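You operate a simulated robot arm through the tools that you are given. There is no shell and no other tool.

The job below is to be done with a simulated two-armed robot. You get a single attempt, and the scene is never put back.

JOB
Fuse the board in the press by the job card, then heat off.
Fine: set heat and time as the card says, push the tray in, wait for READY, keep hands out of the press, shut it once and lift the lever when the timer has run to 0 s; the hot board stays in the tray to cool.

The check looks at the end state, three seconds after you hand in, the way a careful person would. Anything else that was tipped, shoved, dropped, spilled or broken makes it a failure.

ROBOT AND FRAMES
Two 7-joint arms with fingered hands on one trunk that stands fixed in place. Base frame: the origin is at the foot of the trunk, x ahead of it, y to its left, z up. Readings come in mm, rad, newtons and seconds.
The left shoulder is at [60, 126, 1355], the right one opposite. With the tool pointing down near the work surface each hand reaches from about 100 to 620 mm from the base axis, measured 20 degrees to its own side. Payload 2.5 kg a hand.
The TCP of each hand is the grasp point between the finger pads, 30 mm short of the fingertips. In the tool frame z runs along the fingers and y along their closing line. Largest opening 104 mm; the body of the gripper starts 35 mm behind the TCP. The gripper is a hand of 5 fingers: y runs from the thumb to the fingers, the wrist lies at [-15, -104, -178] in the tool frame, and closing takes about 1.5 s.
Orientation is told as [roll, pitch, yaw] about the base's x, y, z axes, in that order, counted from this pose: with the fingers straight down and the wrist toward the robot, the tool's x, y and z point along [0, 1, 0], [1, 0, 0] and [0, 0, -1] of the base frame.

CONTROLS
- The arms move only by the tool step_arm. It takes "left_rows", "right_rows" or both (then of equal length, played together; a hand with none holds still); each is a list of rows, each an object (a shift or turn left out is 0, a gripper value left out holds the last) with "dp": the shift along the base's x, y, z in mm, a list of three; "rotation": the turn, a rotation vector about the base's x, y, z in rad, a list of three. In form: [{"dp": [x, y, z], "rotation": [wx, wy, wz]}, ...]. A call has 1 to 20 rows; each row is the pose to reach, as a shift and turn from the pose commanded when the call began. "left_fingers" and "right_fingers" are, for a hand that has rows, the gripper command, from -1 (shut) to 1 (fully open), values between in proportion, set as the call begins (left out, the last holds). Rows are played at 5 a second. More than 50 mm and 0.15 rad between two rows, or a gripper value outside its range, and nothing of the call is played. Where a pose cannot be reached the arm comes as near as it can. A force on the tool above 40 N (or 10 N above the force at the start of the call, whichever is more), or a blocked arm, ends the call early, and 0.2 s more pass. The fingers move at their own pace (about 153 mm/s each) and stop on an object; they squeeze with about 34 N. The grip force told is the motor's: it shows also when the fingers shut on nothing. Time passes only in rows, and 0.2 s behind the last, so rows that repeat a pose let the fingers close. The reply holds the time, the measured pose of the TCP, the force on the tool along the base axes, the opening and the grip force, in the units named above and with some noise, with the torque about the TCP (base axes, N m) and any sound that the robot's microphone picked up, and new pictures: "pictures" is both (left out), scene, wrist or none (wrist: the cameras of the hands that moved).
- Cameras (640 x 400 px; columns grow to the right, rows downward): "scene" is now at [112.8, 55.3, 1607.2]; the picture's right is [0.60, -0.80, 0.00], its down [-0.11, -0.08, -0.99] and it looks along [0.79, 0.59, -0.14] (base axes); focal length 214 px, centre (320, 200). "left" rides on the left gripper at [-80, -78, -141] in its tool frame; the picture's right is [-0.78, -0.30, 0.56], its down [0.53, -0.78, 0.33] and it looks along [0.33, 0.56, 0.76] (tool axes); focal length 247 px, centre (320, 200). "right" rides on the right gripper at [80, -78, -141] in its tool frame; the picture's right is [-0.78, 0.30, -0.56], its down [-0.53, -0.78, 0.33] and it looks along [-0.33, 0.56, 0.76] (tool axes); focal length 247 px, centre (320, 200).
- slide_trunk(by): slides the trunk up (or, below 0, down) by that many mm; the arms and the scene camera ride with it, the base frame stays. It gives what a move gives, with no picture.
- set_fingers(index, middle, ring, little, thumb_bend, thumb_turn, hand): sets how far each is bent, from 0 (flat) to 1 (curled in); at 0.3 the hand is open as for a grip, at 0.7 the pads meet at the TCP. One left out holds its place. A second passes; each finger stops where it meets its share of the squeeze, and holds until it gets a number again. A gripper value or a shape takes the hand back. It gives what a move gives, with no picture; readings hold the bend of each and the force on index, middle, ring, little, thumb and palm. thumb_turn goes from beside the hand (0) to across from the fingers (1), as for a grip.
- hand_shape(shape, hand): the hand has 5 fingers and takes this shape, open, in about a second: jaw (thumb against the fingers, like two jaws); tri (thumb and two fingers); tip (a fingertip pinch); poke (one finger out to press); point (the index stretched); flat (the hand flat); cup (the hand cupped); fist (a fist). The gripper value then closes the fingers along that shape, each until it touches; the sizes above hold for jaw. It gives what a move gives, with no picture.
- turn_head(pan, tilt): turns the head with the scene camera to pan (to the left, within 1.501 rad either way) and tilt (down, from -0.506 to 1.204), counted from straight ahead of the robot. It gives what a move gives, and a new picture of the scene camera.
- point_at(camera, pixels): for up to 12 pixels [column, row] of the newest picture of that camera ("zoom" is the newest enlarged one), the place [x, y, z] in the base frame of the surface seen there, good to about 3 mm. No time passes.
- close_up(camera, box): a new picture of the part [left, top, right, bottom] of that camera's present view, enlarged. No time passes.
- job_done(): hands the job in; it is judged then, once.

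Open the grippers and draw the arms clear of the work before you hand the job in, unless the task says otherwise.

The tools are called after "Emit:" by a JSON object that holds its "api" and its "payload". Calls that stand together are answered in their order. step_arm: Moves the arms, as the interface text tells. Its arguments: {"type":"object","properties":{"left_rows":{"type":"array","items":{"type":"object","properties":{"dp":{"type":"array","items":{"type":"number"}},"rotation":{"type":"array","items":{"type":"number"}}}}},"left_fingers":{"type":"number"},"right_rows":{"type":"array","items":{"type":"object","properties":{"dp":{"type":"array","items":{"type":"number"}},"rotation":{"type":"array","items":{"type":"number"}}}}},"right_fingers":{"type":"number"},"pictures":{"type":"string","enum":["both","scene","wrist","none"]}},"required":[]} The other tools are called the same way: slide_trunk (by) slides the trunk up or down; hand_shape (shape, hand) gives the hand a shape; set_fingers (index, middle, ring, little, thumb_bend, thumb_turn, hand) moves the fingers one by one; turn_head (pan, tilt) turns the head that bears the scene camera; point_at (camera, pixels) gives the place of the surface under pixels of a picture; close_up (camera, box) takes an enlarged picture of a part of a camera's view; job_done () hands the job in.

At the start:

```text
time_s: 0.0
left_eef_pos: [306.5, 312.1, 1422.7]
left_ee_rot: [-0.077, 0.004, -0.053]
left_force: [0.0, 0.2, -0.3]
left_wrist_torque: [-0.02, 0.04, -0.02]
left_finger_gap: 103.7
left_finger_force: 0.0
left_shape: jaw
left_bend: [0.3, 0.3, 0.3, 0.3, 0.3, 0.98]
left_finger forces: [0.0, 0.0, 0.1, 0.0, 0.1, 0.0]
right_eef_pos: [331.0, 38.5, 1491.2]
right_ee_rot: [-0.007, 0.035, -0.02]
right_force: [-0.1, -0.6, 0.5]
right_wrist_torque: [-0.02, 0.0, 0.01]
right_finger_gap: 103.7
right_finger_force: 0.0
right_shape: jaw
right_bend: [0.3, 0.3, 0.3, 0.3, 0.3, 0.98]
right_finger forces: [0.1, 0.0, 0.0, 0.0, 0.0, 0.0]
trunk travel left (down, up): [-750.0, 190.0]
head pan, tilt: [0.785, 1.201]
```

scene: 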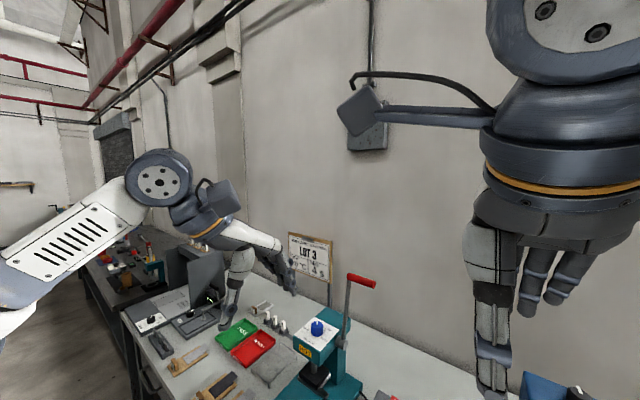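
right: 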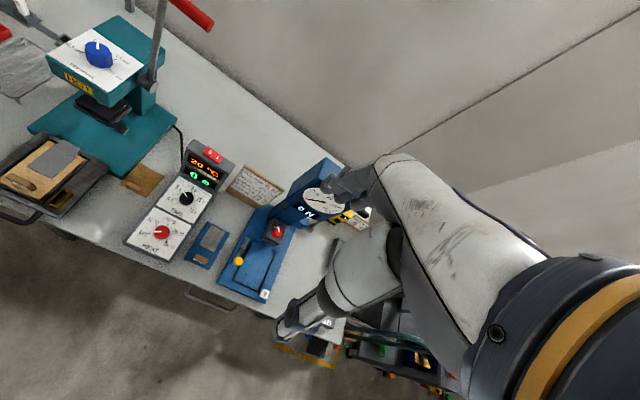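
left: 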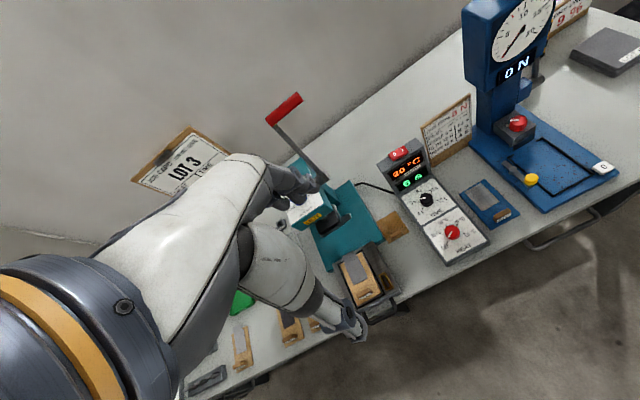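

The scene shows a teal press at about (320,360) with a LOT 3 card on the wall; a control box with heat/time dials appears in the wrist pictures. I'll turn the head to look straight ahead and down for a better view.

Emit:
{"api": "turn_head", "payload": {"pan": 0.0, "tilt": 0.7}}

```text
time_s: 1.1
left_eef_pos: [306.5, 310.5, 1422.0]
left_ee_rot: [-0.079, 0.005, -0.055]
left_force: [-0.3, 0.0, -0.2]
left_wrist_torque: [0.03, -0.01, -0.02]
left_finger_gap: 103.8
left_finger_force: 0.1
left_shape: jaw
left_bend: [0.3, 0.3, 0.3, 0.3, 0.3, 0.98]
left_finger forces: [0.1, 0.1, 0.0, 0.0, 0.1, 0.0]
right_eef_pos: [332.4, 37.8, 1491.7]
right_ee_rot: [-0.004, 0.036, -0.022]
right_force: [0.5, 0.2, -0.5]
right_wrist_torque: [-0.03, 0.04, -0.02]
right_finger_gap: 103.8
right_finger_force: 0.0
right_shape: jaw
right_bend: [0.3, 0.3, 0.3, 0.3, 0.3, 0.98]
right_finger forces: [0.1, 0.0, 0.1, 0.0, 0.0, 0.1]
trunk travel left (down, up): [-750.0, 190.0]
head pan, tilt: [0.0, 0.7]
```

scene: 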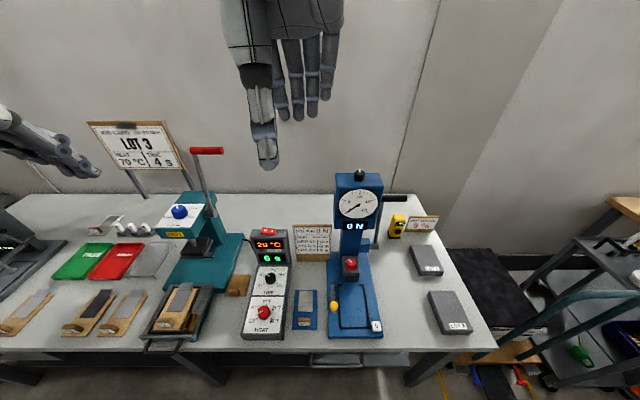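

The picture now shows the job card (135,150), press (190,230), control box (268,285), and force tester (355,250). I'll take enlarged pictures of each.

Emit:
{"api": "close_up", "payload": {"camera": "scene", "box": [80, 115, 200, 190]}}

Emit:
{"api": "close_up", "payload": {"camera": "scene", "box": [220, 220, 340, 350]}}

Emit:
{"api": "close_up", "payload": {"camera": "scene", "box": [130, 140, 260, 360]}}

Emit:
{"api": "close_up", "payload": {"camera": "scene", "box": [285, 215, 340, 260]}}

Emit:
{"api": "close_up", "payload": {"camera": "scene", "box": [380, 200, 450, 245]}}

```text
5.33 times, centred on (140, 152) of scene
```

zoom: 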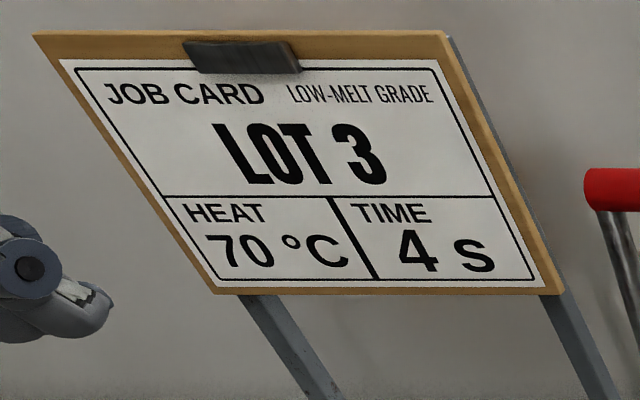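

```text
3.08 times, centred on (280, 285) of scene
```

zoom: 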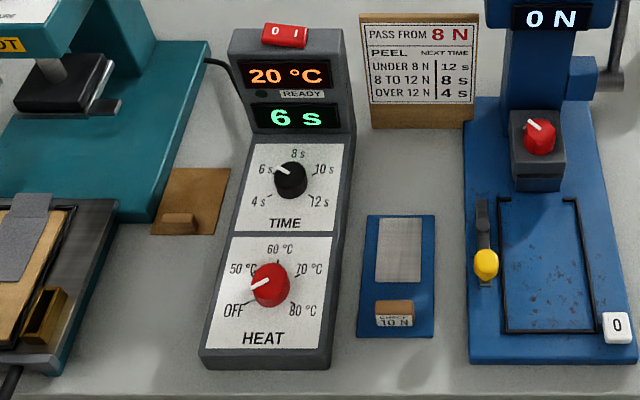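

```text
1.82 times, centred on (195, 250) of scene
```

zoom: 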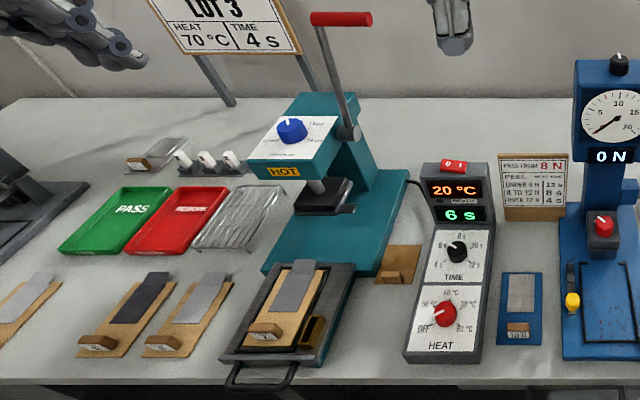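

```text
8.89 times, centred on (312, 238) of scene
```

zoom: 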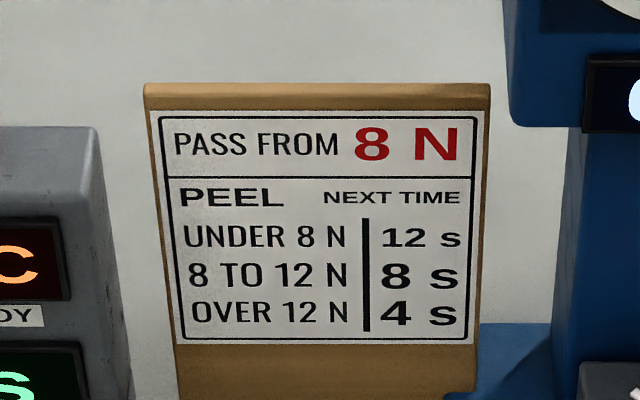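

```text
8.89 times, centred on (415, 222) of scene
```

zoom: 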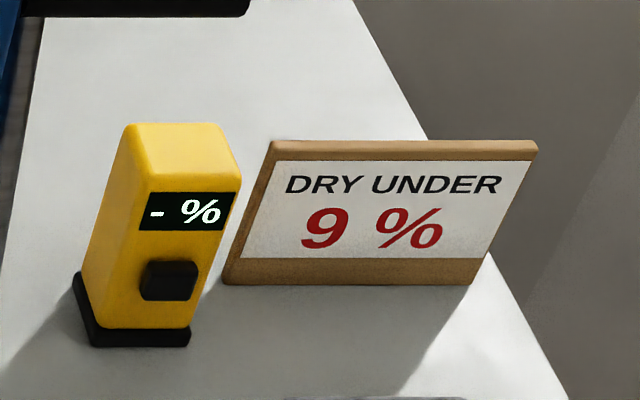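

The card reads 70 °C, 4 s. I'll look in detail at the press top, tray, dials and rocker switch.

Emit:
{"api": "close_up", "payload": {"camera": "scene", "box": [155, 190, 215, 245]}}

Emit:
{"api": "close_up", "payload": {"camera": "scene", "box": [135, 275, 225, 355]}}

Emit:
{"api": "close_up", "payload": {"camera": "scene", "box": [235, 222, 300, 267]}}

Emit:
{"api": "close_up", "payload": {"camera": "scene", "box": [240, 262, 300, 340]}}

Emit:
{"api": "close_up", "payload": {"camera": "scene", "box": [0, 190, 160, 350]}}

```text
7.27 times, centred on (185, 218) of scene
```

zoom: 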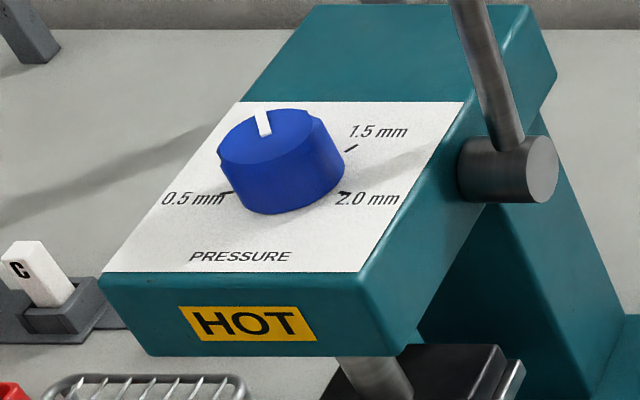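

```text
5.00 times, centred on (180, 315) of scene
```

zoom: 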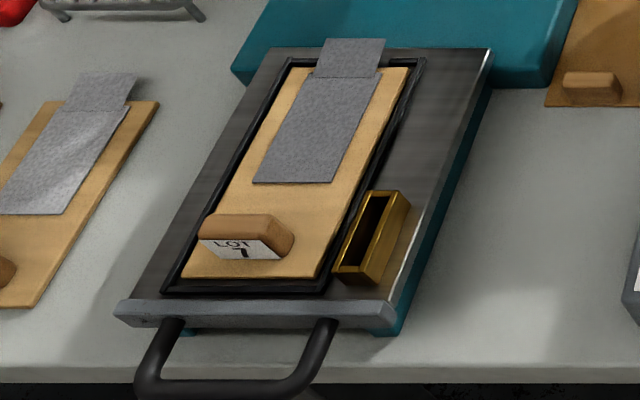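

```text
8.89 times, centred on (268, 244) of scene
```

zoom: 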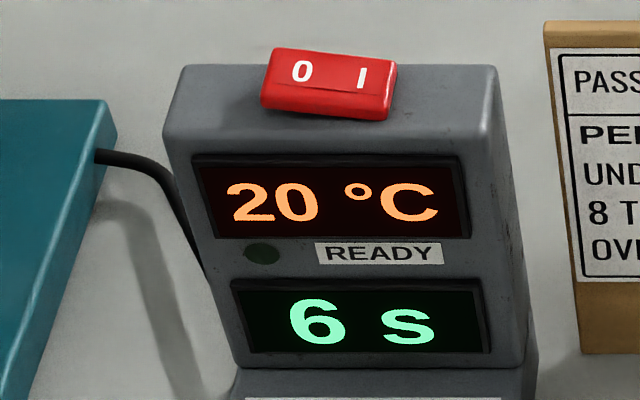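

```text
5.13 times, centred on (270, 301) of scene
```

zoom: 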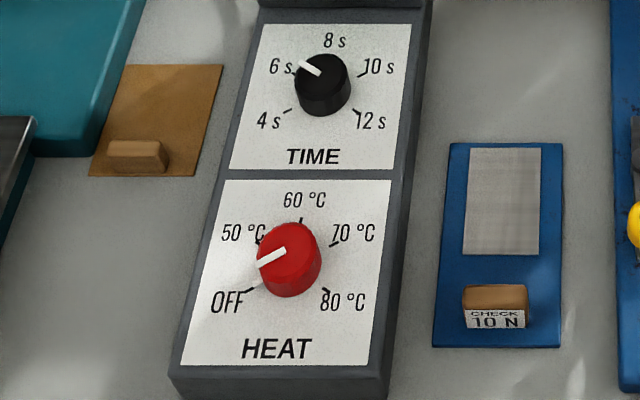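

```text
2.50 times, centred on (80, 270) of scene
```

zoom: 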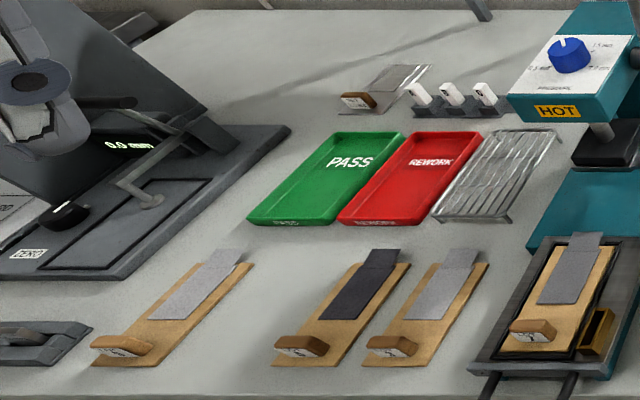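

The board carries a small LOT label; I'll get the 3D places of the control box features, tray handle, and lever.

Emit:
{"api": "point_at", "payload": {"camera": "scene", "pixels": [[268, 273], [265, 311], [277, 233], [260, 231], [245, 335], [283, 335], [287, 262], [250, 262], [288, 240], [252, 300], [270, 262], [268, 345]]}}

Emit:
{"api": "point_at", "payload": {"camera": "scene", "pixels": [[193, 150], [220, 151], [207, 151], [207, 175], [210, 195], [212, 211], [180, 211], [162, 350], [150, 348], [185, 345], [172, 339], [165, 300]]}}

Emit:
{"api": "point_at", "payload": {"camera": "scene", "pixels": [[172, 327], [190, 328], [180, 300], [178, 290], [205, 245], [215, 245], [165, 275], [238, 240], [197, 240], [230, 280], [210, 330], [125, 345]]}}

```text
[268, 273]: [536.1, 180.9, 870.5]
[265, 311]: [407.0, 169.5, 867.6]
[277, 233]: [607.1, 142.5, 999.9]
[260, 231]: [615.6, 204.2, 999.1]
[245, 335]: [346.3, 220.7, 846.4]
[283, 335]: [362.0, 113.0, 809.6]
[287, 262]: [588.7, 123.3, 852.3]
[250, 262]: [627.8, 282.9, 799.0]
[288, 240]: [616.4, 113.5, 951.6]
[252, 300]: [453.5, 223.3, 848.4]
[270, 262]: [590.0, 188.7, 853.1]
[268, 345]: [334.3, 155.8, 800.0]
```

```text
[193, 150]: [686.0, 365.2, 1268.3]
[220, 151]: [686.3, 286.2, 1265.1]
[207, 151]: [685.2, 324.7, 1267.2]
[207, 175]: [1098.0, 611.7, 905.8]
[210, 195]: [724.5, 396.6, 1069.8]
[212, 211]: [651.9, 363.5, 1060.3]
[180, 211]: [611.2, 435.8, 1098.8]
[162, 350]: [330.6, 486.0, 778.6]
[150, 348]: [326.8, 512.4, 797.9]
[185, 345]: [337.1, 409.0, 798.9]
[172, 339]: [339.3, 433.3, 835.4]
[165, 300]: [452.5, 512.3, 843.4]
```

```text
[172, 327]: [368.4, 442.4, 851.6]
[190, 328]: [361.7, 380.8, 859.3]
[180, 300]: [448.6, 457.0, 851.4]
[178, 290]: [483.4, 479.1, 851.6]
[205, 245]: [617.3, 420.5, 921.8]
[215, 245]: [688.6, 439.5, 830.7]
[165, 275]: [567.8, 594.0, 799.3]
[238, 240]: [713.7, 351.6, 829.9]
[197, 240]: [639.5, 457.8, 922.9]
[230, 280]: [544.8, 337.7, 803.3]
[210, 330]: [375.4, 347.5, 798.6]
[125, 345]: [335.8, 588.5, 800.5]
```

The card is clear (70 °C, 4 s); the HEAT pointer appears at OFF and TIME at 6 s. I'll get precise places of the tray corners, handle loop and lever.

Emit:
{"api": "close_up", "payload": {"camera": "scene", "box": [180, 140, 236, 220]}}

Emit:
{"api": "point_at", "payload": {"camera": "scene", "pixels": [[139, 337], [195, 340], [170, 285], [213, 286], [152, 352], [160, 353], [170, 353], [178, 351], [146, 347], [182, 345], [207, 286], [193, 240]]}}

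```text
5.00 times, centred on (208, 180) of scene
```

zoom: 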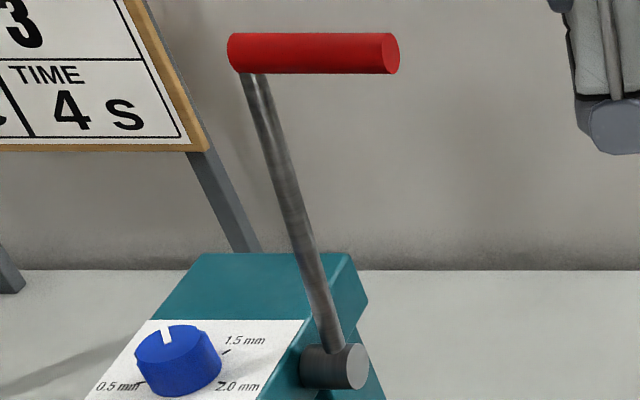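

```text
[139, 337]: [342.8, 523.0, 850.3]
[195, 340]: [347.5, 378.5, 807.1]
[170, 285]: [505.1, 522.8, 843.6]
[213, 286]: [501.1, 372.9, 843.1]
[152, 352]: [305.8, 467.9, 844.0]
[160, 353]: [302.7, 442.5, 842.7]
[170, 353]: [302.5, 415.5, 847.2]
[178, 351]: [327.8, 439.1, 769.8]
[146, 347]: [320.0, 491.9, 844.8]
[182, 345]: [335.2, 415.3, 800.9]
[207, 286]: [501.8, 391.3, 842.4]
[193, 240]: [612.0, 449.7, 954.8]
```

Tray top is at z≈843 with handle bar at x≈303, y 400–490. I'll zoom on the control panel again and measure the knobs precisely.

Emit:
{"api": "close_up", "payload": {"camera": "scene", "box": [240, 262, 300, 340]}}

Emit:
{"api": "point_at", "payload": {"camera": "zoom", "pixels": [[322, 74], [322, 102], [298, 85], [349, 85], [302, 65], [290, 252], [290, 285], [260, 265], [320, 262], [262, 263], [250, 290], [329, 291]]}}

Emit:
{"api": "point_at", "payload": {"camera": "zoom", "pixels": [[258, 243], [301, 219], [334, 245], [288, 111], [292, 72], [333, 50], [362, 74], [355, 111], [225, 170], [410, 170], [395, 250], [200, 250]]}}

```text
5.13 times, centred on (270, 301) of scene
```

zoom: 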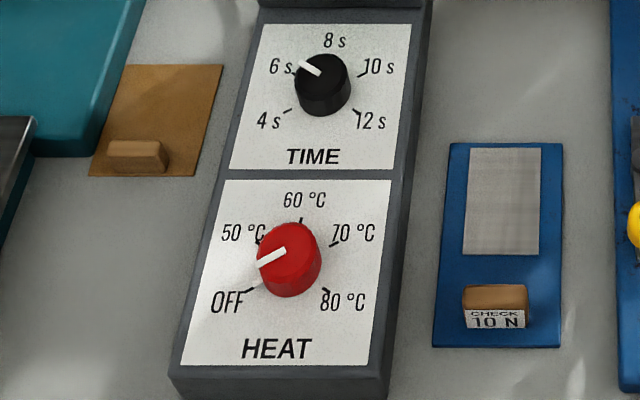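

```text
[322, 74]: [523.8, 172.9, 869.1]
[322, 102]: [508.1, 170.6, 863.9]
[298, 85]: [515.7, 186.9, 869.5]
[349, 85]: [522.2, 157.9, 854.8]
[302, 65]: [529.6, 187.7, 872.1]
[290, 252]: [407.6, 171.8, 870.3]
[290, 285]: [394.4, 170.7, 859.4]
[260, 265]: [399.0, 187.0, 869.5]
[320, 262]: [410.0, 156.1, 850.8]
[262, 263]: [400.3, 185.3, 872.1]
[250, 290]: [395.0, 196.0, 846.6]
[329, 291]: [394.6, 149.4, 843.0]
```

```text
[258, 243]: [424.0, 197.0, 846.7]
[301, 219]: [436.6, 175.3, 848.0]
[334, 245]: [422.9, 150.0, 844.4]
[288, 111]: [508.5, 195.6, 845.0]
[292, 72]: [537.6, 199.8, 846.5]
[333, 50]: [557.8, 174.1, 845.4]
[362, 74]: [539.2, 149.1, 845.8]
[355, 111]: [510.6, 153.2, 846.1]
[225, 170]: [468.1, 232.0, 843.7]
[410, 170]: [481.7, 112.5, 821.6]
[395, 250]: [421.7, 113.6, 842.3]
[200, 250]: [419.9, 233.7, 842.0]
```

Measurements: HEAT knob centre ≈(409,173), pointer at OFF (needs −180° about z to 70); TIME knob centre ≈(524.5,174), pointer at 6 s (needs +60° to 4 s); panel z≈846, knob tops ≈870. I'll bring the left hand above the TIME knob, with a partly closed jaw, yawed −60°.

Emit:
{"api": "step_arm", "payload": {"left_rows": [{"dp": [16, -10, -27], "rotation": [0.006, 0, -0.07]}, {"dp": [31, -19, -53], "rotation": [0.011, 0, -0.142]}, {"dp": [47, -29, -80], "rotation": [0.017, 0, -0.213]}, {"dp": [62, -39, -106], "rotation": [0.022, 0, -0.284]}, {"dp": [78, -49, -133], "rotation": [0.028, 0, -0.355]}, {"dp": [93, -58, -159], "rotation": [0.033, 0, -0.426]}, {"dp": [109, -68, -186], "rotation": [0.039, 0, -0.497]}, {"dp": [125, -78, -213], "rotation": [0.044, 0, -0.568]}, {"dp": [140, -87, -239], "rotation": [0.05, 0, -0.639]}, {"dp": [156, -97, -266], "rotation": [0.055, 0, -0.71]}, {"dp": [171, -107, -292], "rotation": [0.06, 0, -0.78]}, {"dp": [187, -117, -319], "rotation": [0.066, 0, -0.852]}, {"dp": [202, -126, -345], "rotation": [0.072, 0, -0.923]}, {"dp": [218, -136, -372], "rotation": [0.077, 0, -0.994]}], "left_fingers": 0.15, "pictures": "both"}}

```text
time_s: 4.1
left_eef_pos: [493.2, 177.1, 1083.8]
left_ee_rot: [-0.013, 0.046, -1.045]
left_force: [0.0, 0.3, 0.0]
left_wrist_torque: [-0.02, 0.0, -0.03]
left_finger_gap: 60.0
left_finger_force: 0.2
left_shape: jaw
left_bend: [0.74, 0.41, 0.38, 0.43, 0.66, 1.0]
left_finger forces: [0.0, 0.0, 0.0, 0.0, 0.1, 0.0]
left hand out of reach, approached as far as the arm can: row 13, 14
right_eef_pos: [331.9, 39.2, 1491.5]
right_ee_rot: [-0.006, 0.033, -0.021]
right_force: [-0.1, 0.1, -0.6]
right_wrist_torque: [0.0, 0.03, -0.02]
right_finger_gap: 103.6
right_finger_force: 0.0
right_shape: jaw
right_bend: [0.3, 0.3, 0.3, 0.3, 0.3, 0.98]
right_finger forces: [0.0, 0.0, 0.0, 0.0, 0.1, 0.1]
trunk travel left (down, up): [-750.0, 190.0]
head pan, tilt: [0.0, 0.7]
```

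scene: 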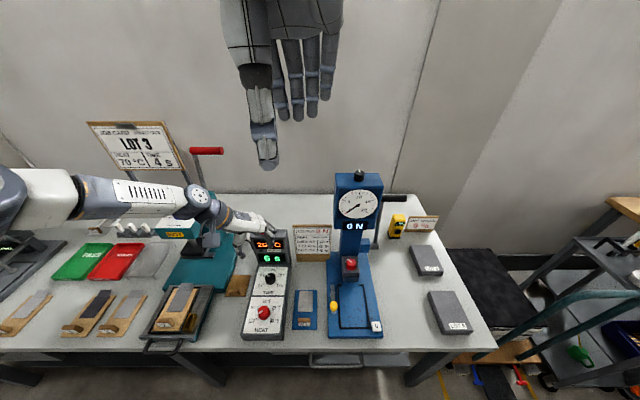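
left: 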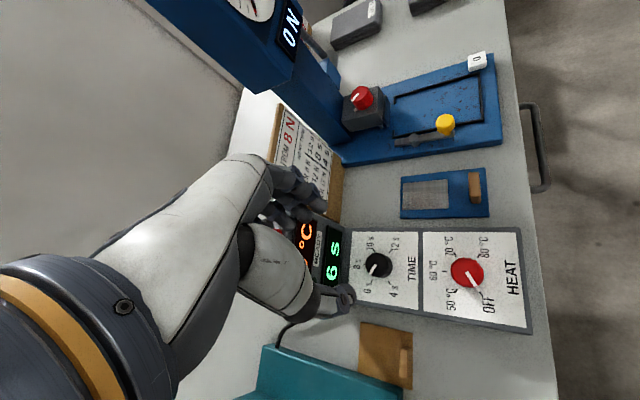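

The arm was out of reach at rows 13–14 (trunk too high); I'll find where the forearm/elbow lies before moving back and lowering the trunk.

Emit:
{"api": "point_at", "payload": {"camera": "scene", "pixels": [[15, 190], [60, 195], [110, 195], [160, 200], [195, 205], [225, 220], [270, 225], [243, 245], [175, 232], [140, 130]]}}

Emit:
{"api": "step_arm", "payload": {"left_rows": [{"dp": [-20, 10, 30], "rotation": [0, 0, 0.1]}, {"dp": [-50, 22, 60], "rotation": [0, 0, 0.2]}, {"dp": [-85, 35, 90], "rotation": [0, 0, 0.3]}, {"dp": [-120, 48, 115], "rotation": [0, 0, 0.4]}, {"dp": [-150, 55, 140], "rotation": [0, 0, 0.5]}, {"dp": [-170, 56, 170], "rotation": [0, 0, 0.6]}, {"dp": [-190, 56, 200], "rotation": [0, 0, 0.7]}, {"dp": [-204, 56, 230], "rotation": [0, 0, 0.8]}], "pictures": "scene"}}

```text
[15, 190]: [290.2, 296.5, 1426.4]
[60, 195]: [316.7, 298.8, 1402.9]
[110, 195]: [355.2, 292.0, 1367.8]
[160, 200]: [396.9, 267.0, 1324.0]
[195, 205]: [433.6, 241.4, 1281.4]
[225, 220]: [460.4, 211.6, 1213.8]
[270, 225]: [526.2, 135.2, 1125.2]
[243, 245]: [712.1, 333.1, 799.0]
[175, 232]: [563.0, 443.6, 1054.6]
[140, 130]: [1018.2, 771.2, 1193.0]
```

```text
time_s: 5.7
left_eef_pos: [286.0, 216.8, 1199.7]
left_ee_rot: [-0.195, 0.26, -0.454]
left_force: [0.4, 0.1, 0.7]
left_wrist_torque: [-0.01, 0.02, 0.03]
left_finger_gap: 59.9
left_finger_force: 0.1
left_shape: jaw
left_bend: [0.74, 0.42, 0.38, 0.43, 0.66, 1.0]
left_finger forces: [0.0, 0.1, 0.0, 0.1, 0.0, 0.0]
right_eef_pos: [332.2, 38.1, 1492.1]
right_ee_rot: [-0.007, 0.037, -0.021]
right_force: [-0.1, -0.2, 0.3]
right_wrist_torque: [0.03, -0.03, -0.03]
right_finger_gap: 103.4
right_finger_force: 0.0
right_shape: jaw
right_bend: [0.3, 0.3, 0.3, 0.3, 0.3, 0.98]
right_finger forces: [0.1, 0.0, 0.0, 0.0, 0.0, 0.1]
trunk travel left (down, up): [-750.0, 190.0]
head pan, tilt: [0.0, 0.7]
stopped in row 7 (left hand): the arm was blocked; the commanded pose is now the measured one
```

scene: 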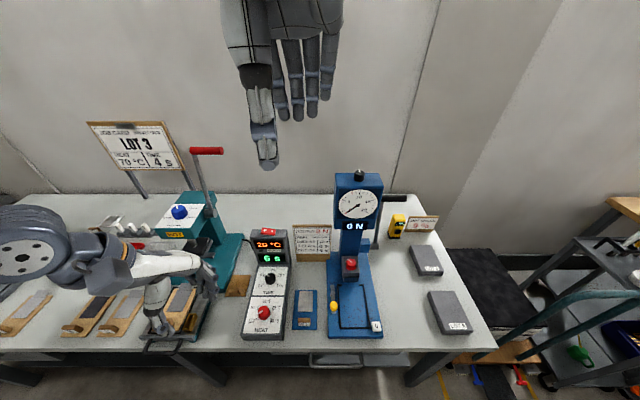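

The arm reported blocked on the way back (hand now at (286,217,1200), clear of everything). I'll lower the trunk by 230 mm so the knobs fall within reach.

Emit:
{"api": "slide_trunk", "payload": {"by": -230}}

Emit:
{"api": "turn_head", "payload": {"pan": 0.2, "tilt": 0.8}}

```text
time_s: 8.1
left_eef_pos: [286.4, 217.3, 970.3]
left_ee_rot: [-0.193, 0.258, -0.453]
left_force: [0.5, -0.5, -0.1]
left_wrist_torque: [0.04, -0.01, 0.01]
left_finger_gap: 60.0
left_finger_force: 0.1
left_shape: jaw
left_bend: [0.74, 0.42, 0.38, 0.43, 0.66, 1.0]
left_finger forces: [0.0, 0.0, 0.1, 0.0, 0.1, 0.0]
right_eef_pos: [332.2, 38.0, 1262.1]
right_ee_rot: [-0.005, 0.034, -0.02]
right_force: [0.2, -0.7, 0.1]
right_wrist_torque: [0.07, -0.02, -0.01]
right_finger_gap: 103.6
right_finger_force: 0.0
right_shape: jaw
right_bend: [0.3, 0.3, 0.3, 0.3, 0.3, 0.98]
right_finger forces: [0.1, 0.0, 0.0, 0.0, 0.1, 0.0]
trunk travel left (down, up): [-520.0, 420.0]
head pan, tilt: [0.0, 0.7]
```

```text
time_s: 8.8
left_eef_pos: [288.1, 216.8, 970.2]
left_ee_rot: [-0.194, 0.258, -0.455]
left_force: [-0.6, -0.3, 0.1]
left_wrist_torque: [0.01, 0.03, 0.05]
left_finger_gap: 60.1
left_finger_force: 0.1
left_shape: jaw
left_bend: [0.74, 0.42, 0.38, 0.43, 0.66, 1.0]
left_finger forces: [0.1, 0.0, 0.1, 0.0, 0.0, 0.0]
right_eef_pos: [332.0, 38.5, 1261.7]
right_ee_rot: [-0.005, 0.035, -0.021]
right_force: [-0.1, -0.1, -0.9]
right_wrist_torque: [-0.03, 0.01, -0.03]
right_finger_gap: 103.7
right_finger_force: 0.1
right_shape: jaw
right_bend: [0.3, 0.3, 0.3, 0.3, 0.3, 0.98]
right_finger forces: [0.0, 0.0, 0.0, 0.0, 0.0, 0.0]
trunk travel left (down, up): [-520.0, 420.0]
head pan, tilt: [0.201, 0.799]
```

scene: 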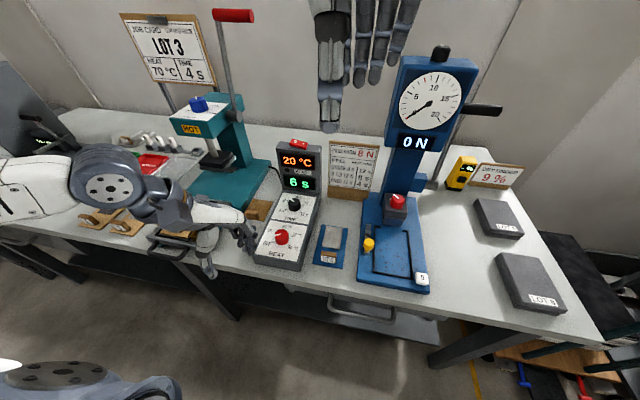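

The trunk is lower and the hand hangs left of the control box. I'll check the left wrist camera to see the finger shape before descending.

Emit:
{"api": "step_arm", "payload": {"left_rows": [{"dp": [5, 0, 15], "rotation": [0.05, -0.06, 0.05]}, {"dp": [10, 0, 30], "rotation": [0.1, -0.13, 0.1]}, {"dp": [15, 0, 45], "rotation": [0.15, -0.19, 0.15]}, {"dp": [20, 0, 60], "rotation": [0.193, -0.258, 0.2]}], "pictures": "both"}}

```text
time_s: 9.9
left_eef_pos: [306.3, 197.3, 1005.7]
left_ee_rot: [-0.103, 0.144, -0.26]
left_force: [-0.1, -0.1, -0.1]
left_wrist_torque: [-0.03, 0.01, -0.02]
left_finger_gap: 59.9
left_finger_force: 0.1
left_shape: jaw
left_bend: [0.74, 0.42, 0.38, 0.43, 0.66, 1.0]
left_finger forces: [0.1, 0.0, 0.0, 0.0, 0.1, 0.1]
left hand out of reach, approached as far as the arm can: row 3, 4
right_eef_pos: [331.0, 38.5, 1260.8]
right_ee_rot: [-0.004, 0.035, -0.02]
right_force: [0.7, 0.2, -0.5]
right_wrist_torque: [-0.01, 0.02, 0.02]
right_finger_gap: 103.5
right_finger_force: 0.0
right_shape: jaw
right_bend: [0.3, 0.3, 0.3, 0.3, 0.3, 0.98]
right_finger forces: [0.1, 0.0, 0.0, 0.1, 0.0, 0.0]
trunk travel left (down, up): [-520.0, 420.0]
head pan, tilt: [0.201, 0.799]
stopped in row 4 (left hand): the arm was blocked; the commanded pose is now the measured one
```

scene: 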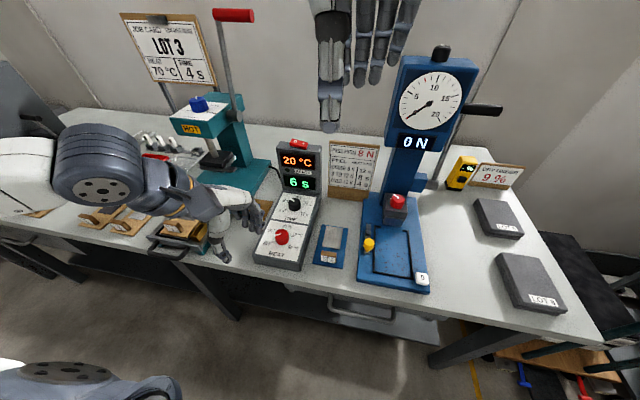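
left: 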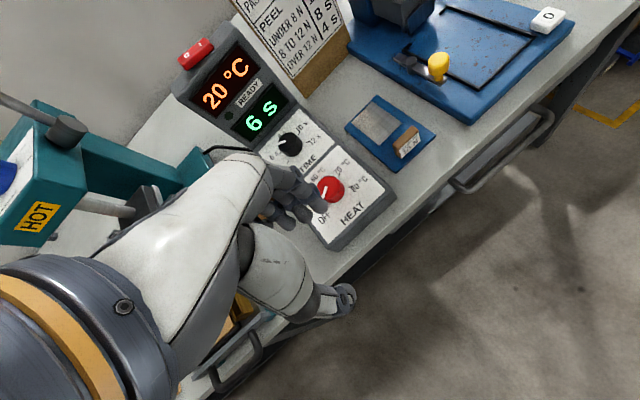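

The wrist camera shows the hand just short of the panel, with index bent oddly (0.74). I'll try the "tri" shape for knob turning and read the bends.

Emit:
{"api": "hand_shape", "payload": {"hand": "left", "shape": "tri"}}

Emit:
{"api": "close_up", "payload": {"camera": "left", "box": [200, 130, 400, 330]}}

```text
time_s: 10.8
left_eef_pos: [307.4, 196.8, 1008.1]
left_ee_rot: [-0.1, 0.14, -0.259]
left_force: [0.7, 0.5, 1.3]
left_wrist_torque: [0.01, 0.02, 0.0]
left_finger_gap: 104.1
left_finger_force: 0.0
left_shape: tri
left_bend: [0.3, 0.3, 0.99, 0.99, 0.3, 0.98]
left_finger forces: [0.1, 0.0, 0.0, 0.1, 0.0, 0.0]
right_eef_pos: [331.6, 38.7, 1261.7]
right_ee_rot: [-0.005, 0.036, -0.021]
right_force: [0.7, -0.2, -0.3]
right_wrist_torque: [0.04, -0.02, -0.02]
right_finger_gap: 103.6
right_finger_force: 0.0
right_shape: jaw
right_bend: [0.3, 0.3, 0.3, 0.3, 0.3, 0.98]
right_finger forces: [0.1, 0.0, 0.0, 0.0, 0.0, 0.0]
trunk travel left (down, up): [-520.0, 420.0]
head pan, tilt: [0.201, 0.799]
```

```text
2.00 times, centred on (300, 230) of left
```

zoom: 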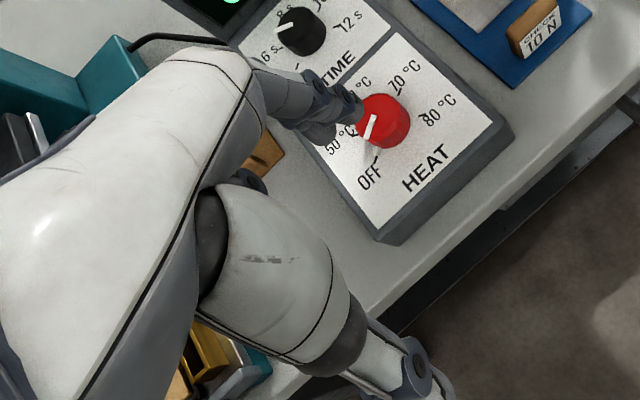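

Tri shape is set (ring and little curled). I'll move the hand above the TIME knob with yaw −0.5 and about 62 mm opening.

Emit:
{"api": "step_arm", "payload": {"left_rows": [{"dp": [36, -4, 5], "rotation": [0.013, -0.025, -0.04]}, {"dp": [72, -7, 5], "rotation": [0.027, -0.05, -0.08]}, {"dp": [108, -11, 0], "rotation": [0.04, -0.075, -0.12]}, {"dp": [144, -15, -10], "rotation": [0.053, -0.1, -0.16]}, {"dp": [180, -19, -20], "rotation": [0.067, -0.125, -0.2]}, {"dp": [217, -22, -35], "rotation": [0.08, -0.15, -0.24]}, {"dp": [217, -22, -48], "rotation": [0.08, -0.15, -0.24]}], "left_fingers": 0.2, "pictures": "both"}}

```text
time_s: 12.4
left_eef_pos: [522.7, 174.5, 959.5]
left_ee_rot: [0.033, 0.024, -0.49]
left_force: [-0.5, 0.0, 0.6]
left_wrist_torque: [0.03, 0.04, -0.01]
left_finger_gap: 62.8
left_finger_force: 0.1
left_shape: tri
left_bend: [0.74, 0.4, 0.99, 0.99, 0.64, 1.0]
left_finger forces: [0.0, 0.0, 0.1, 0.0, 0.0, 0.0]
right_eef_pos: [331.7, 37.2, 1260.9]
right_ee_rot: [-0.006, 0.035, -0.021]
right_force: [0.9, 0.7, -0.5]
right_wrist_torque: [0.01, 0.0, 0.02]
right_finger_gap: 103.8
right_finger_force: 0.0
right_shape: jaw
right_bend: [0.3, 0.3, 0.3, 0.3, 0.3, 0.98]
right_finger forces: [0.1, 0.0, 0.0, 0.1, 0.0, 0.1]
trunk travel left (down, up): [-520.0, 420.0]
head pan, tilt: [0.201, 0.799]
```

scene: 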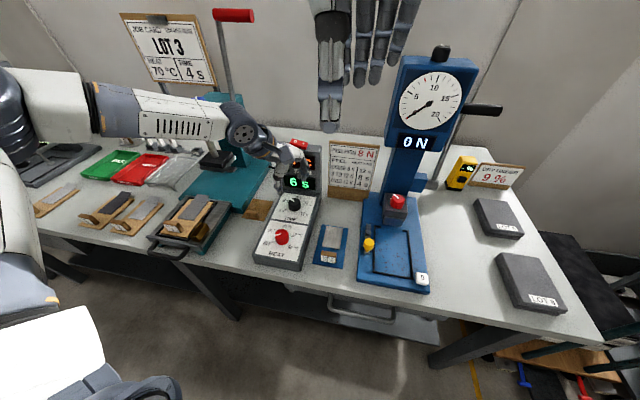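
left: 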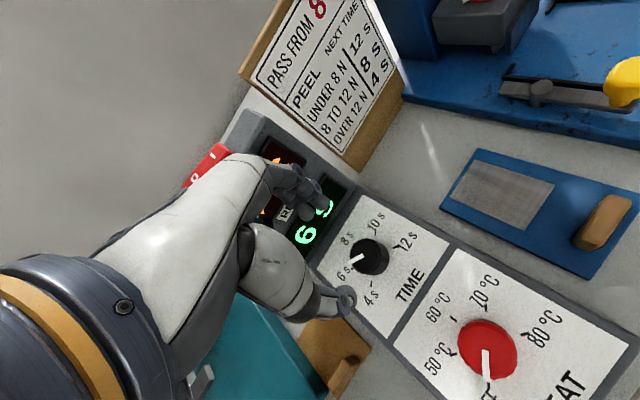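

The hand is over the TIME knob. I'll look closely at the fingers from the wrist camera, since the index reads bent 0.74.

Emit:
{"api": "close_up", "payload": {"camera": "left", "box": [220, 130, 440, 330]}}

Emit:
{"api": "close_up", "payload": {"camera": "scene", "box": [230, 100, 340, 220]}}

```text
2.00 times, centred on (330, 230) of left
```

zoom: 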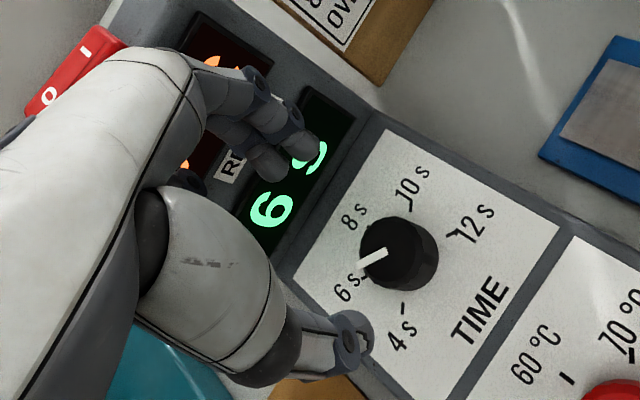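

```text
3.33 times, centred on (285, 160) of scene
```

zoom: 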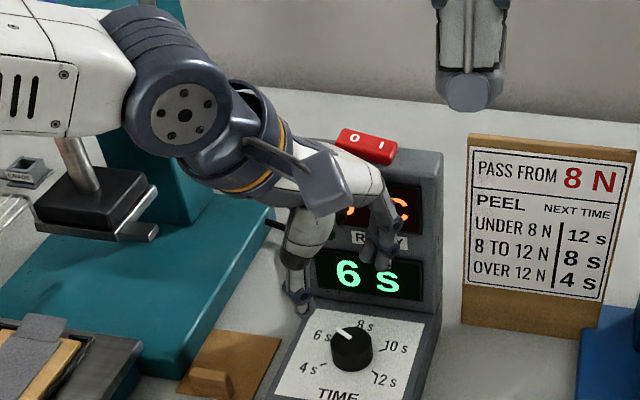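

The index looks more curled than the middle finger. I'll set index, middle and thumb bends explicitly for an even three-point opening and check the picture.

Emit:
{"api": "set_fingers", "payload": {"hand": "left", "index": 0.42, "middle": 0.42, "thumb_bend": 0.45, "thumb_turn": 1.0}}

Emit:
{"api": "close_up", "payload": {"camera": "left", "box": [220, 130, 440, 330]}}

Emit:
{"api": "close_up", "payload": {"camera": "scene", "box": [230, 100, 340, 220]}}

```text
time_s: 13.4
left_eef_pos: [521.1, 174.5, 959.7]
left_ee_rot: [0.033, 0.024, -0.488]
left_force: [-0.6, 0.2, 0.3]
left_wrist_torque: [0.01, 0.02, 0.02]
left_finger_gap: 68.3
left_finger_force: 0.0
left_shape: fingers
left_bend: [0.42, 0.42, 0.99, 0.99, 0.45, 0.99]
left_finger forces: [0.0, 0.0, 0.0, 0.1, 0.1, 0.1]
right_eef_pos: [331.8, 37.7, 1262.0]
right_ee_rot: [-0.005, 0.036, -0.02]
right_force: [-0.5, 0.3, 0.9]
right_wrist_torque: [-0.01, -0.01, 0.05]
right_finger_gap: 104.0
right_finger_force: 0.1
right_shape: jaw
right_bend: [0.3, 0.3, 0.3, 0.3, 0.3, 0.98]
right_finger forces: [0.1, 0.0, 0.0, 0.0, 0.0, 0.0]
trunk travel left (down, up): [-520.0, 420.0]
head pan, tilt: [0.201, 0.799]
```

```text
2.00 times, centred on (330, 230) of left
```

zoom: 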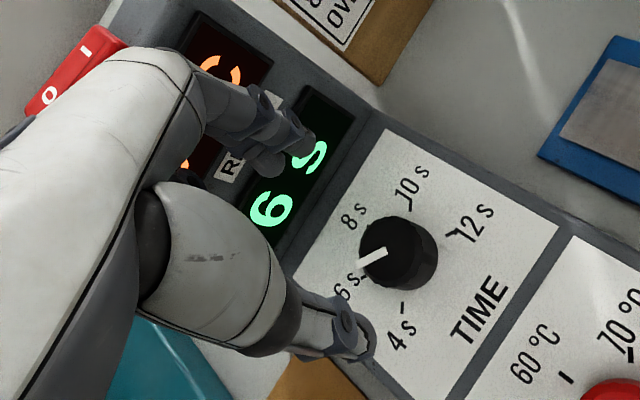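

```text
3.33 times, centred on (285, 160) of scene
```

zoom: 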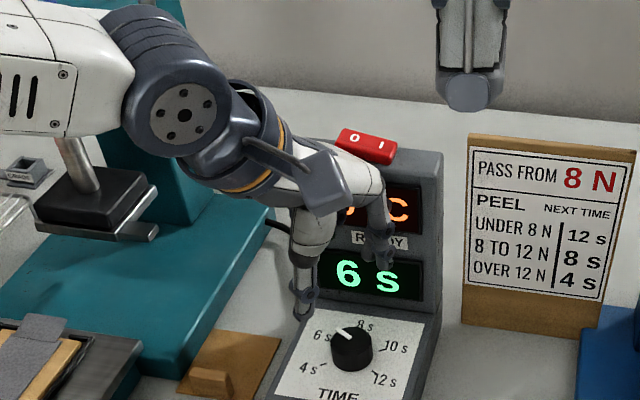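

The TCP projects close to the knob axis. I'll lower onto the TIME knob to z≈884 (fingertips just above the panel).

Emit:
{"api": "step_arm", "payload": {"left_rows": [{"dp": [2, 0, -20], "rotation": [-0.02, -0.003, 0]}, {"dp": [2, 0, -40], "rotation": [-0.04, -0.006, 0]}, {"dp": [2, 0, -58], "rotation": [-0.04, -0.006, 0]}, {"dp": [2, 0, -68], "rotation": [-0.04, -0.006, 0]}, {"dp": [2, 0, -75], "rotation": [-0.04, -0.006, 0]}], "pictures": "both"}}

Emit:
{"api": "close_up", "payload": {"camera": "left", "box": [220, 130, 440, 330]}}

Emit:
{"api": "close_up", "payload": {"camera": "scene", "box": [250, 150, 340, 240]}}

```text
time_s: 14.6
left_eef_pos: [526.3, 175.1, 885.5]
left_ee_rot: [0.002, 0.0, -0.491]
left_force: [-7.5, -0.5, 2.5]
left_wrist_torque: [-0.03, -0.28, -0.15]
left_finger_gap: 68.2
left_finger_force: 3.4
left_shape: fingers
left_bend: [0.42, 0.44, 0.99, 0.99, 0.45, 0.99]
left_finger forces: [0.0, 7.0, 0.1, 0.0, 0.0, 0.1]
right_eef_pos: [331.1, 38.9, 1261.2]
right_ee_rot: [-0.005, 0.034, -0.022]
right_force: [0.5, 0.6, -0.7]
right_wrist_torque: [0.03, 0.01, -0.01]
right_finger_gap: 103.8
right_finger_force: 0.0
right_shape: jaw
right_bend: [0.3, 0.3, 0.3, 0.3, 0.3, 0.98]
right_finger forces: [0.0, 0.0, 0.0, 0.1, 0.1, 0.0]
trunk travel left (down, up): [-520.0, 420.0]
head pan, tilt: [0.201, 0.799]
```

scene: 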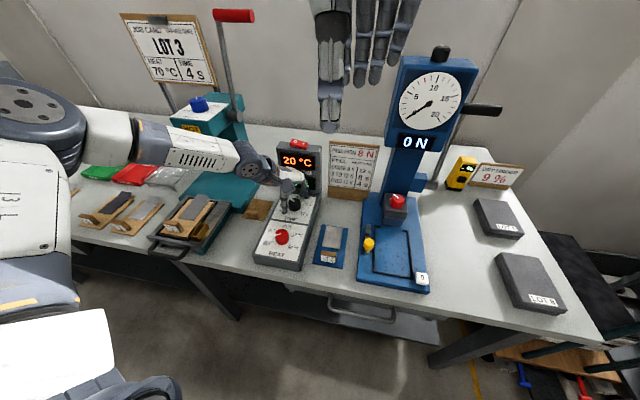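
left: 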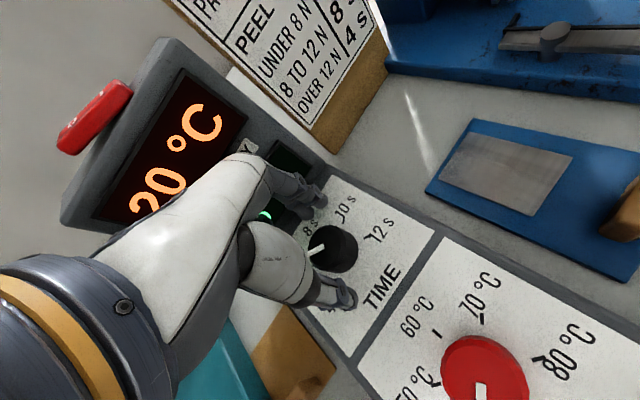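

```text
2.00 times, centred on (330, 230) of left
```

zoom: 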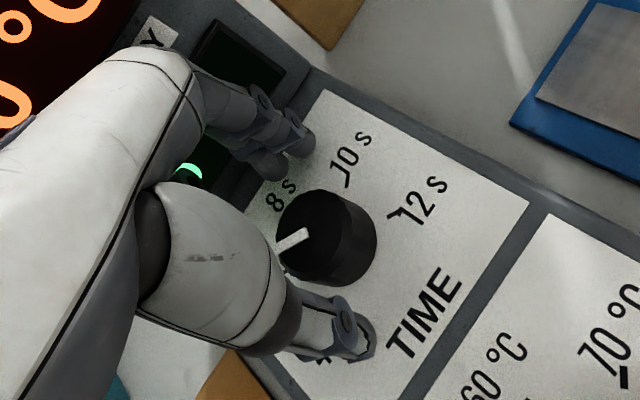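

```text
4.44 times, centred on (295, 195) of scene
```

zoom: 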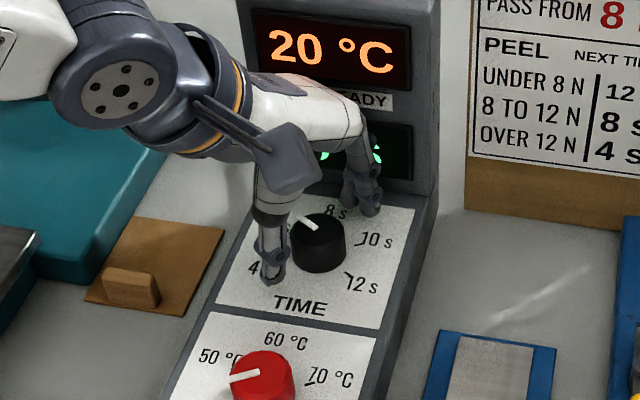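

The middle finger lightly touches the display housing (7 N), and the knob lies between thumb and fingers. I'll close index, middle and thumb on the knob.

Emit:
{"api": "set_fingers", "payload": {"hand": "left", "index": 0.75, "middle": 0.75, "thumb_bend": 0.75}}

Emit:
{"api": "close_up", "payload": {"camera": "left", "box": [220, 130, 440, 330]}}

Emit:
{"api": "close_up", "payload": {"camera": "scene", "box": [250, 150, 340, 240]}}

```text
time_s: 15.6
left_eef_pos: [528.1, 176.4, 884.8]
left_ee_rot: [0.0, 0.002, -0.489]
left_force: [7.2, 0.5, -5.4]
left_wrist_torque: [0.06, -0.14, 0.02]
left_finger_gap: 30.0
left_finger_force: 18.8
left_shape: fingers
left_bend: [0.58, 0.63, 0.99, 0.99, 0.6, 1.0]
left_finger forces: [10.2, 11.4, 0.0, 0.1, 15.8, 0.1]
right_eef_pos: [333.1, 38.1, 1262.5]
right_ee_rot: [-0.006, 0.035, -0.02]
right_force: [-0.1, -0.3, 0.0]
right_wrist_torque: [0.04, 0.0, 0.0]
right_finger_gap: 104.1
right_finger_force: 0.0
right_shape: jaw
right_bend: [0.3, 0.3, 0.3, 0.3, 0.3, 0.98]
right_finger forces: [0.1, 0.0, 0.0, 0.1, 0.0, 0.1]
trunk travel left (down, up): [-520.0, 420.0]
head pan, tilt: [0.201, 0.799]
```

```text
2.00 times, centred on (330, 230) of left
```

zoom: 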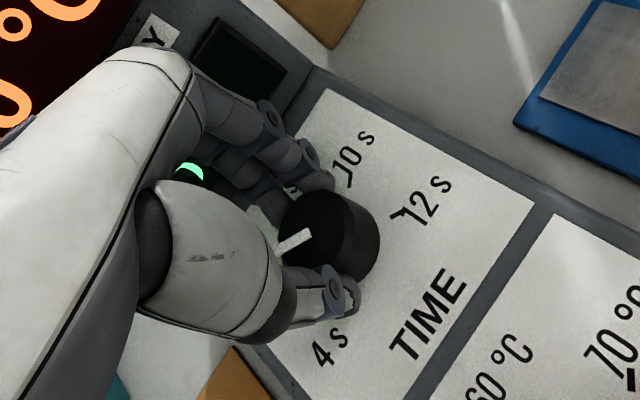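

```text
4.44 times, centred on (295, 195) of scene
```

zoom: 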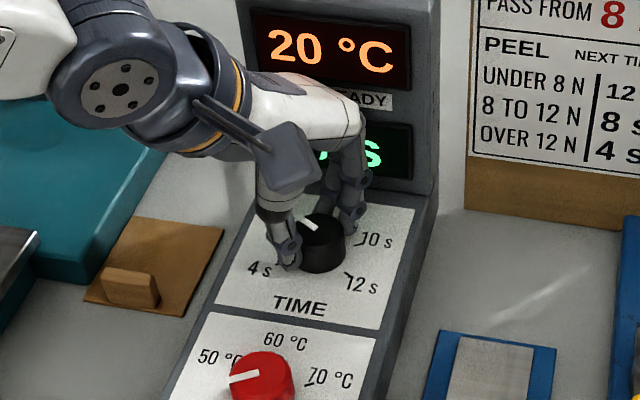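

The knob is gripped (gap 30 mm, forces 10/11/16 N). I'll turn +60° about z in small steps and see where the pointer goes.

Emit:
{"api": "step_arm", "payload": {"left_rows": [{"rotation": [0, 0, 0.13]}, {"rotation": [0, 0, 0.26]}, {"rotation": [0, 0, 0.39]}, {"rotation": [0, 0, 0.52]}, {"rotation": [0, 0, 0.65]}, {"rotation": [0, 0, 0.78]}, {"rotation": [0, 0, 0.91]}, {"rotation": [0, 0, 1.04]}, {"rotation": [0, 0, 1.08]}], "pictures": "both"}}

Emit:
{"api": "close_up", "payload": {"camera": "scene", "box": [250, 130, 340, 240]}}

```text
time_s: 17.6
left_eef_pos: [515.5, 190.6, 899.4]
left_ee_rot: [-0.002, -0.003, 0.593]
left_force: [2.7, 4.6, 5.5]
left_wrist_torque: [0.19, -0.19, 0.05]
left_finger_gap: 6.6
left_finger_force: 7.9
left_shape: fingers
left_bend: [0.63, 0.73, 0.99, 0.99, 0.71, 1.0]
left_finger forces: [10.2, 0.1, 0.0, 0.0, 6.1, 0.0]
left hand out of reach, approached as far as the arm can: row 7, 8, 9
right_eef_pos: [331.3, 38.2, 1261.4]
right_ee_rot: [-0.006, 0.035, -0.02]
right_force: [-0.3, 0.0, 0.0]
right_wrist_torque: [-0.03, 0.01, 0.0]
right_finger_gap: 103.9
right_finger_force: 0.0
right_shape: jaw
right_bend: [0.3, 0.3, 0.3, 0.3, 0.3, 0.98]
right_finger forces: [0.1, 0.0, 0.1, 0.0, 0.0, 0.0]
trunk travel left (down, up): [-520.0, 420.0]
head pan, tilt: [0.201, 0.799]
```

scene: 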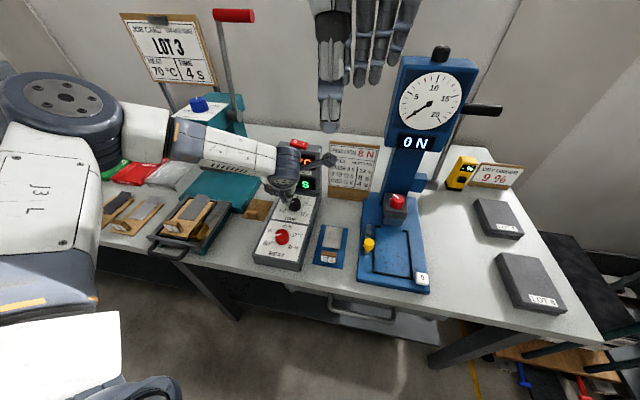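
left: 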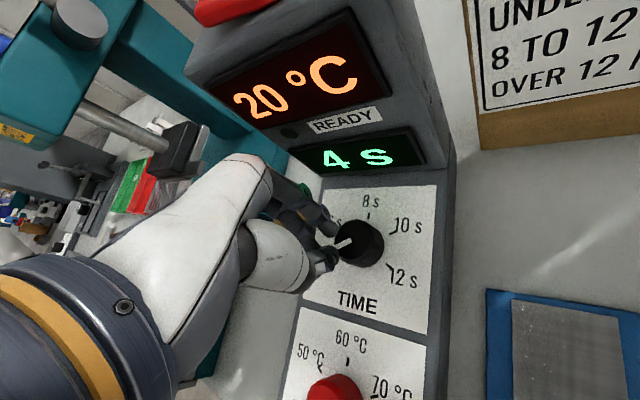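

```text
3.64 times, centred on (295, 185) of scene
```

zoom: 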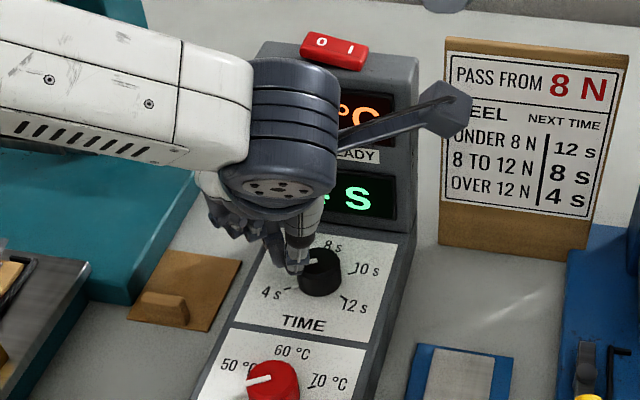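

The display now reads 4 s, and the hand slid off the knob to its left. I'll raise the hand straight up and check the pointer.

Emit:
{"api": "step_arm", "payload": {"left_rows": [{"dp": [-3, 3, 20]}, {"dp": [-6, 6, 45], "rotation": [0, 0, -0.1]}, {"dp": [-12, 10, 80], "rotation": [0, 0, -0.25]}, {"dp": [-30, 15, 110], "rotation": [0, 0, -0.4]}], "pictures": "both"}}

Emit:
{"api": "close_up", "payload": {"camera": "scene", "box": [250, 130, 340, 270]}}

```text
time_s: 18.6
left_eef_pos: [484.7, 206.0, 1007.0]
left_ee_rot: [0.0, -0.001, 0.188]
left_force: [-0.3, 0.2, -0.2]
left_wrist_torque: [0.01, 0.01, -0.01]
left_finger_gap: 0.0
left_finger_force: 0.1
left_shape: fingers
left_bend: [0.71, 0.73, 0.99, 0.99, 0.74, 1.0]
left_finger forces: [0.1, 0.1, 0.1, 0.1, 0.0, 0.0]
right_eef_pos: [331.5, 37.8, 1262.6]
right_ee_rot: [-0.004, 0.035, -0.021]
right_force: [0.1, 0.6, 0.8]
right_wrist_torque: [-0.03, 0.0, 0.0]
right_finger_gap: 103.6
right_finger_force: 0.0
right_shape: jaw
right_bend: [0.3, 0.3, 0.3, 0.3, 0.3, 0.98]
right_finger forces: [0.0, 0.0, 0.0, 0.0, 0.0, 0.1]
trunk travel left (down, up): [-520.0, 420.0]
head pan, tilt: [0.201, 0.799]
```

scene: 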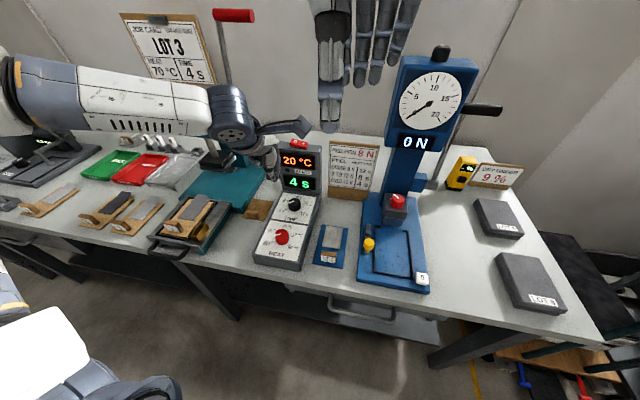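
left: 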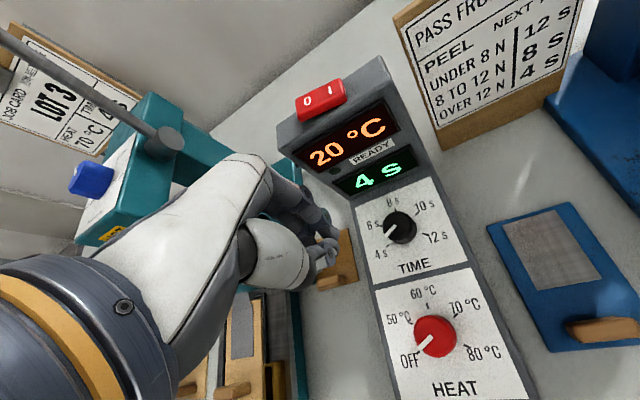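

```text
2.86 times, centred on (295, 200) of scene
```

zoom: 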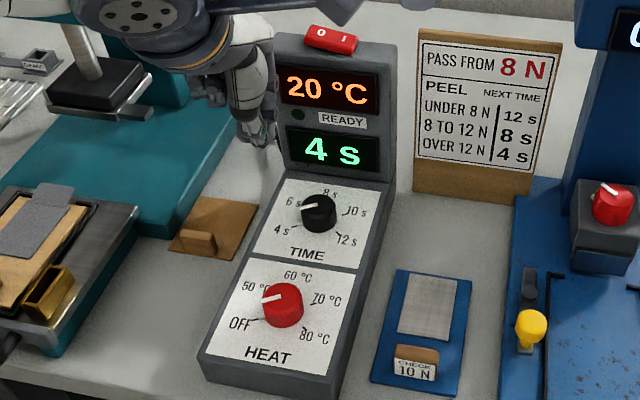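

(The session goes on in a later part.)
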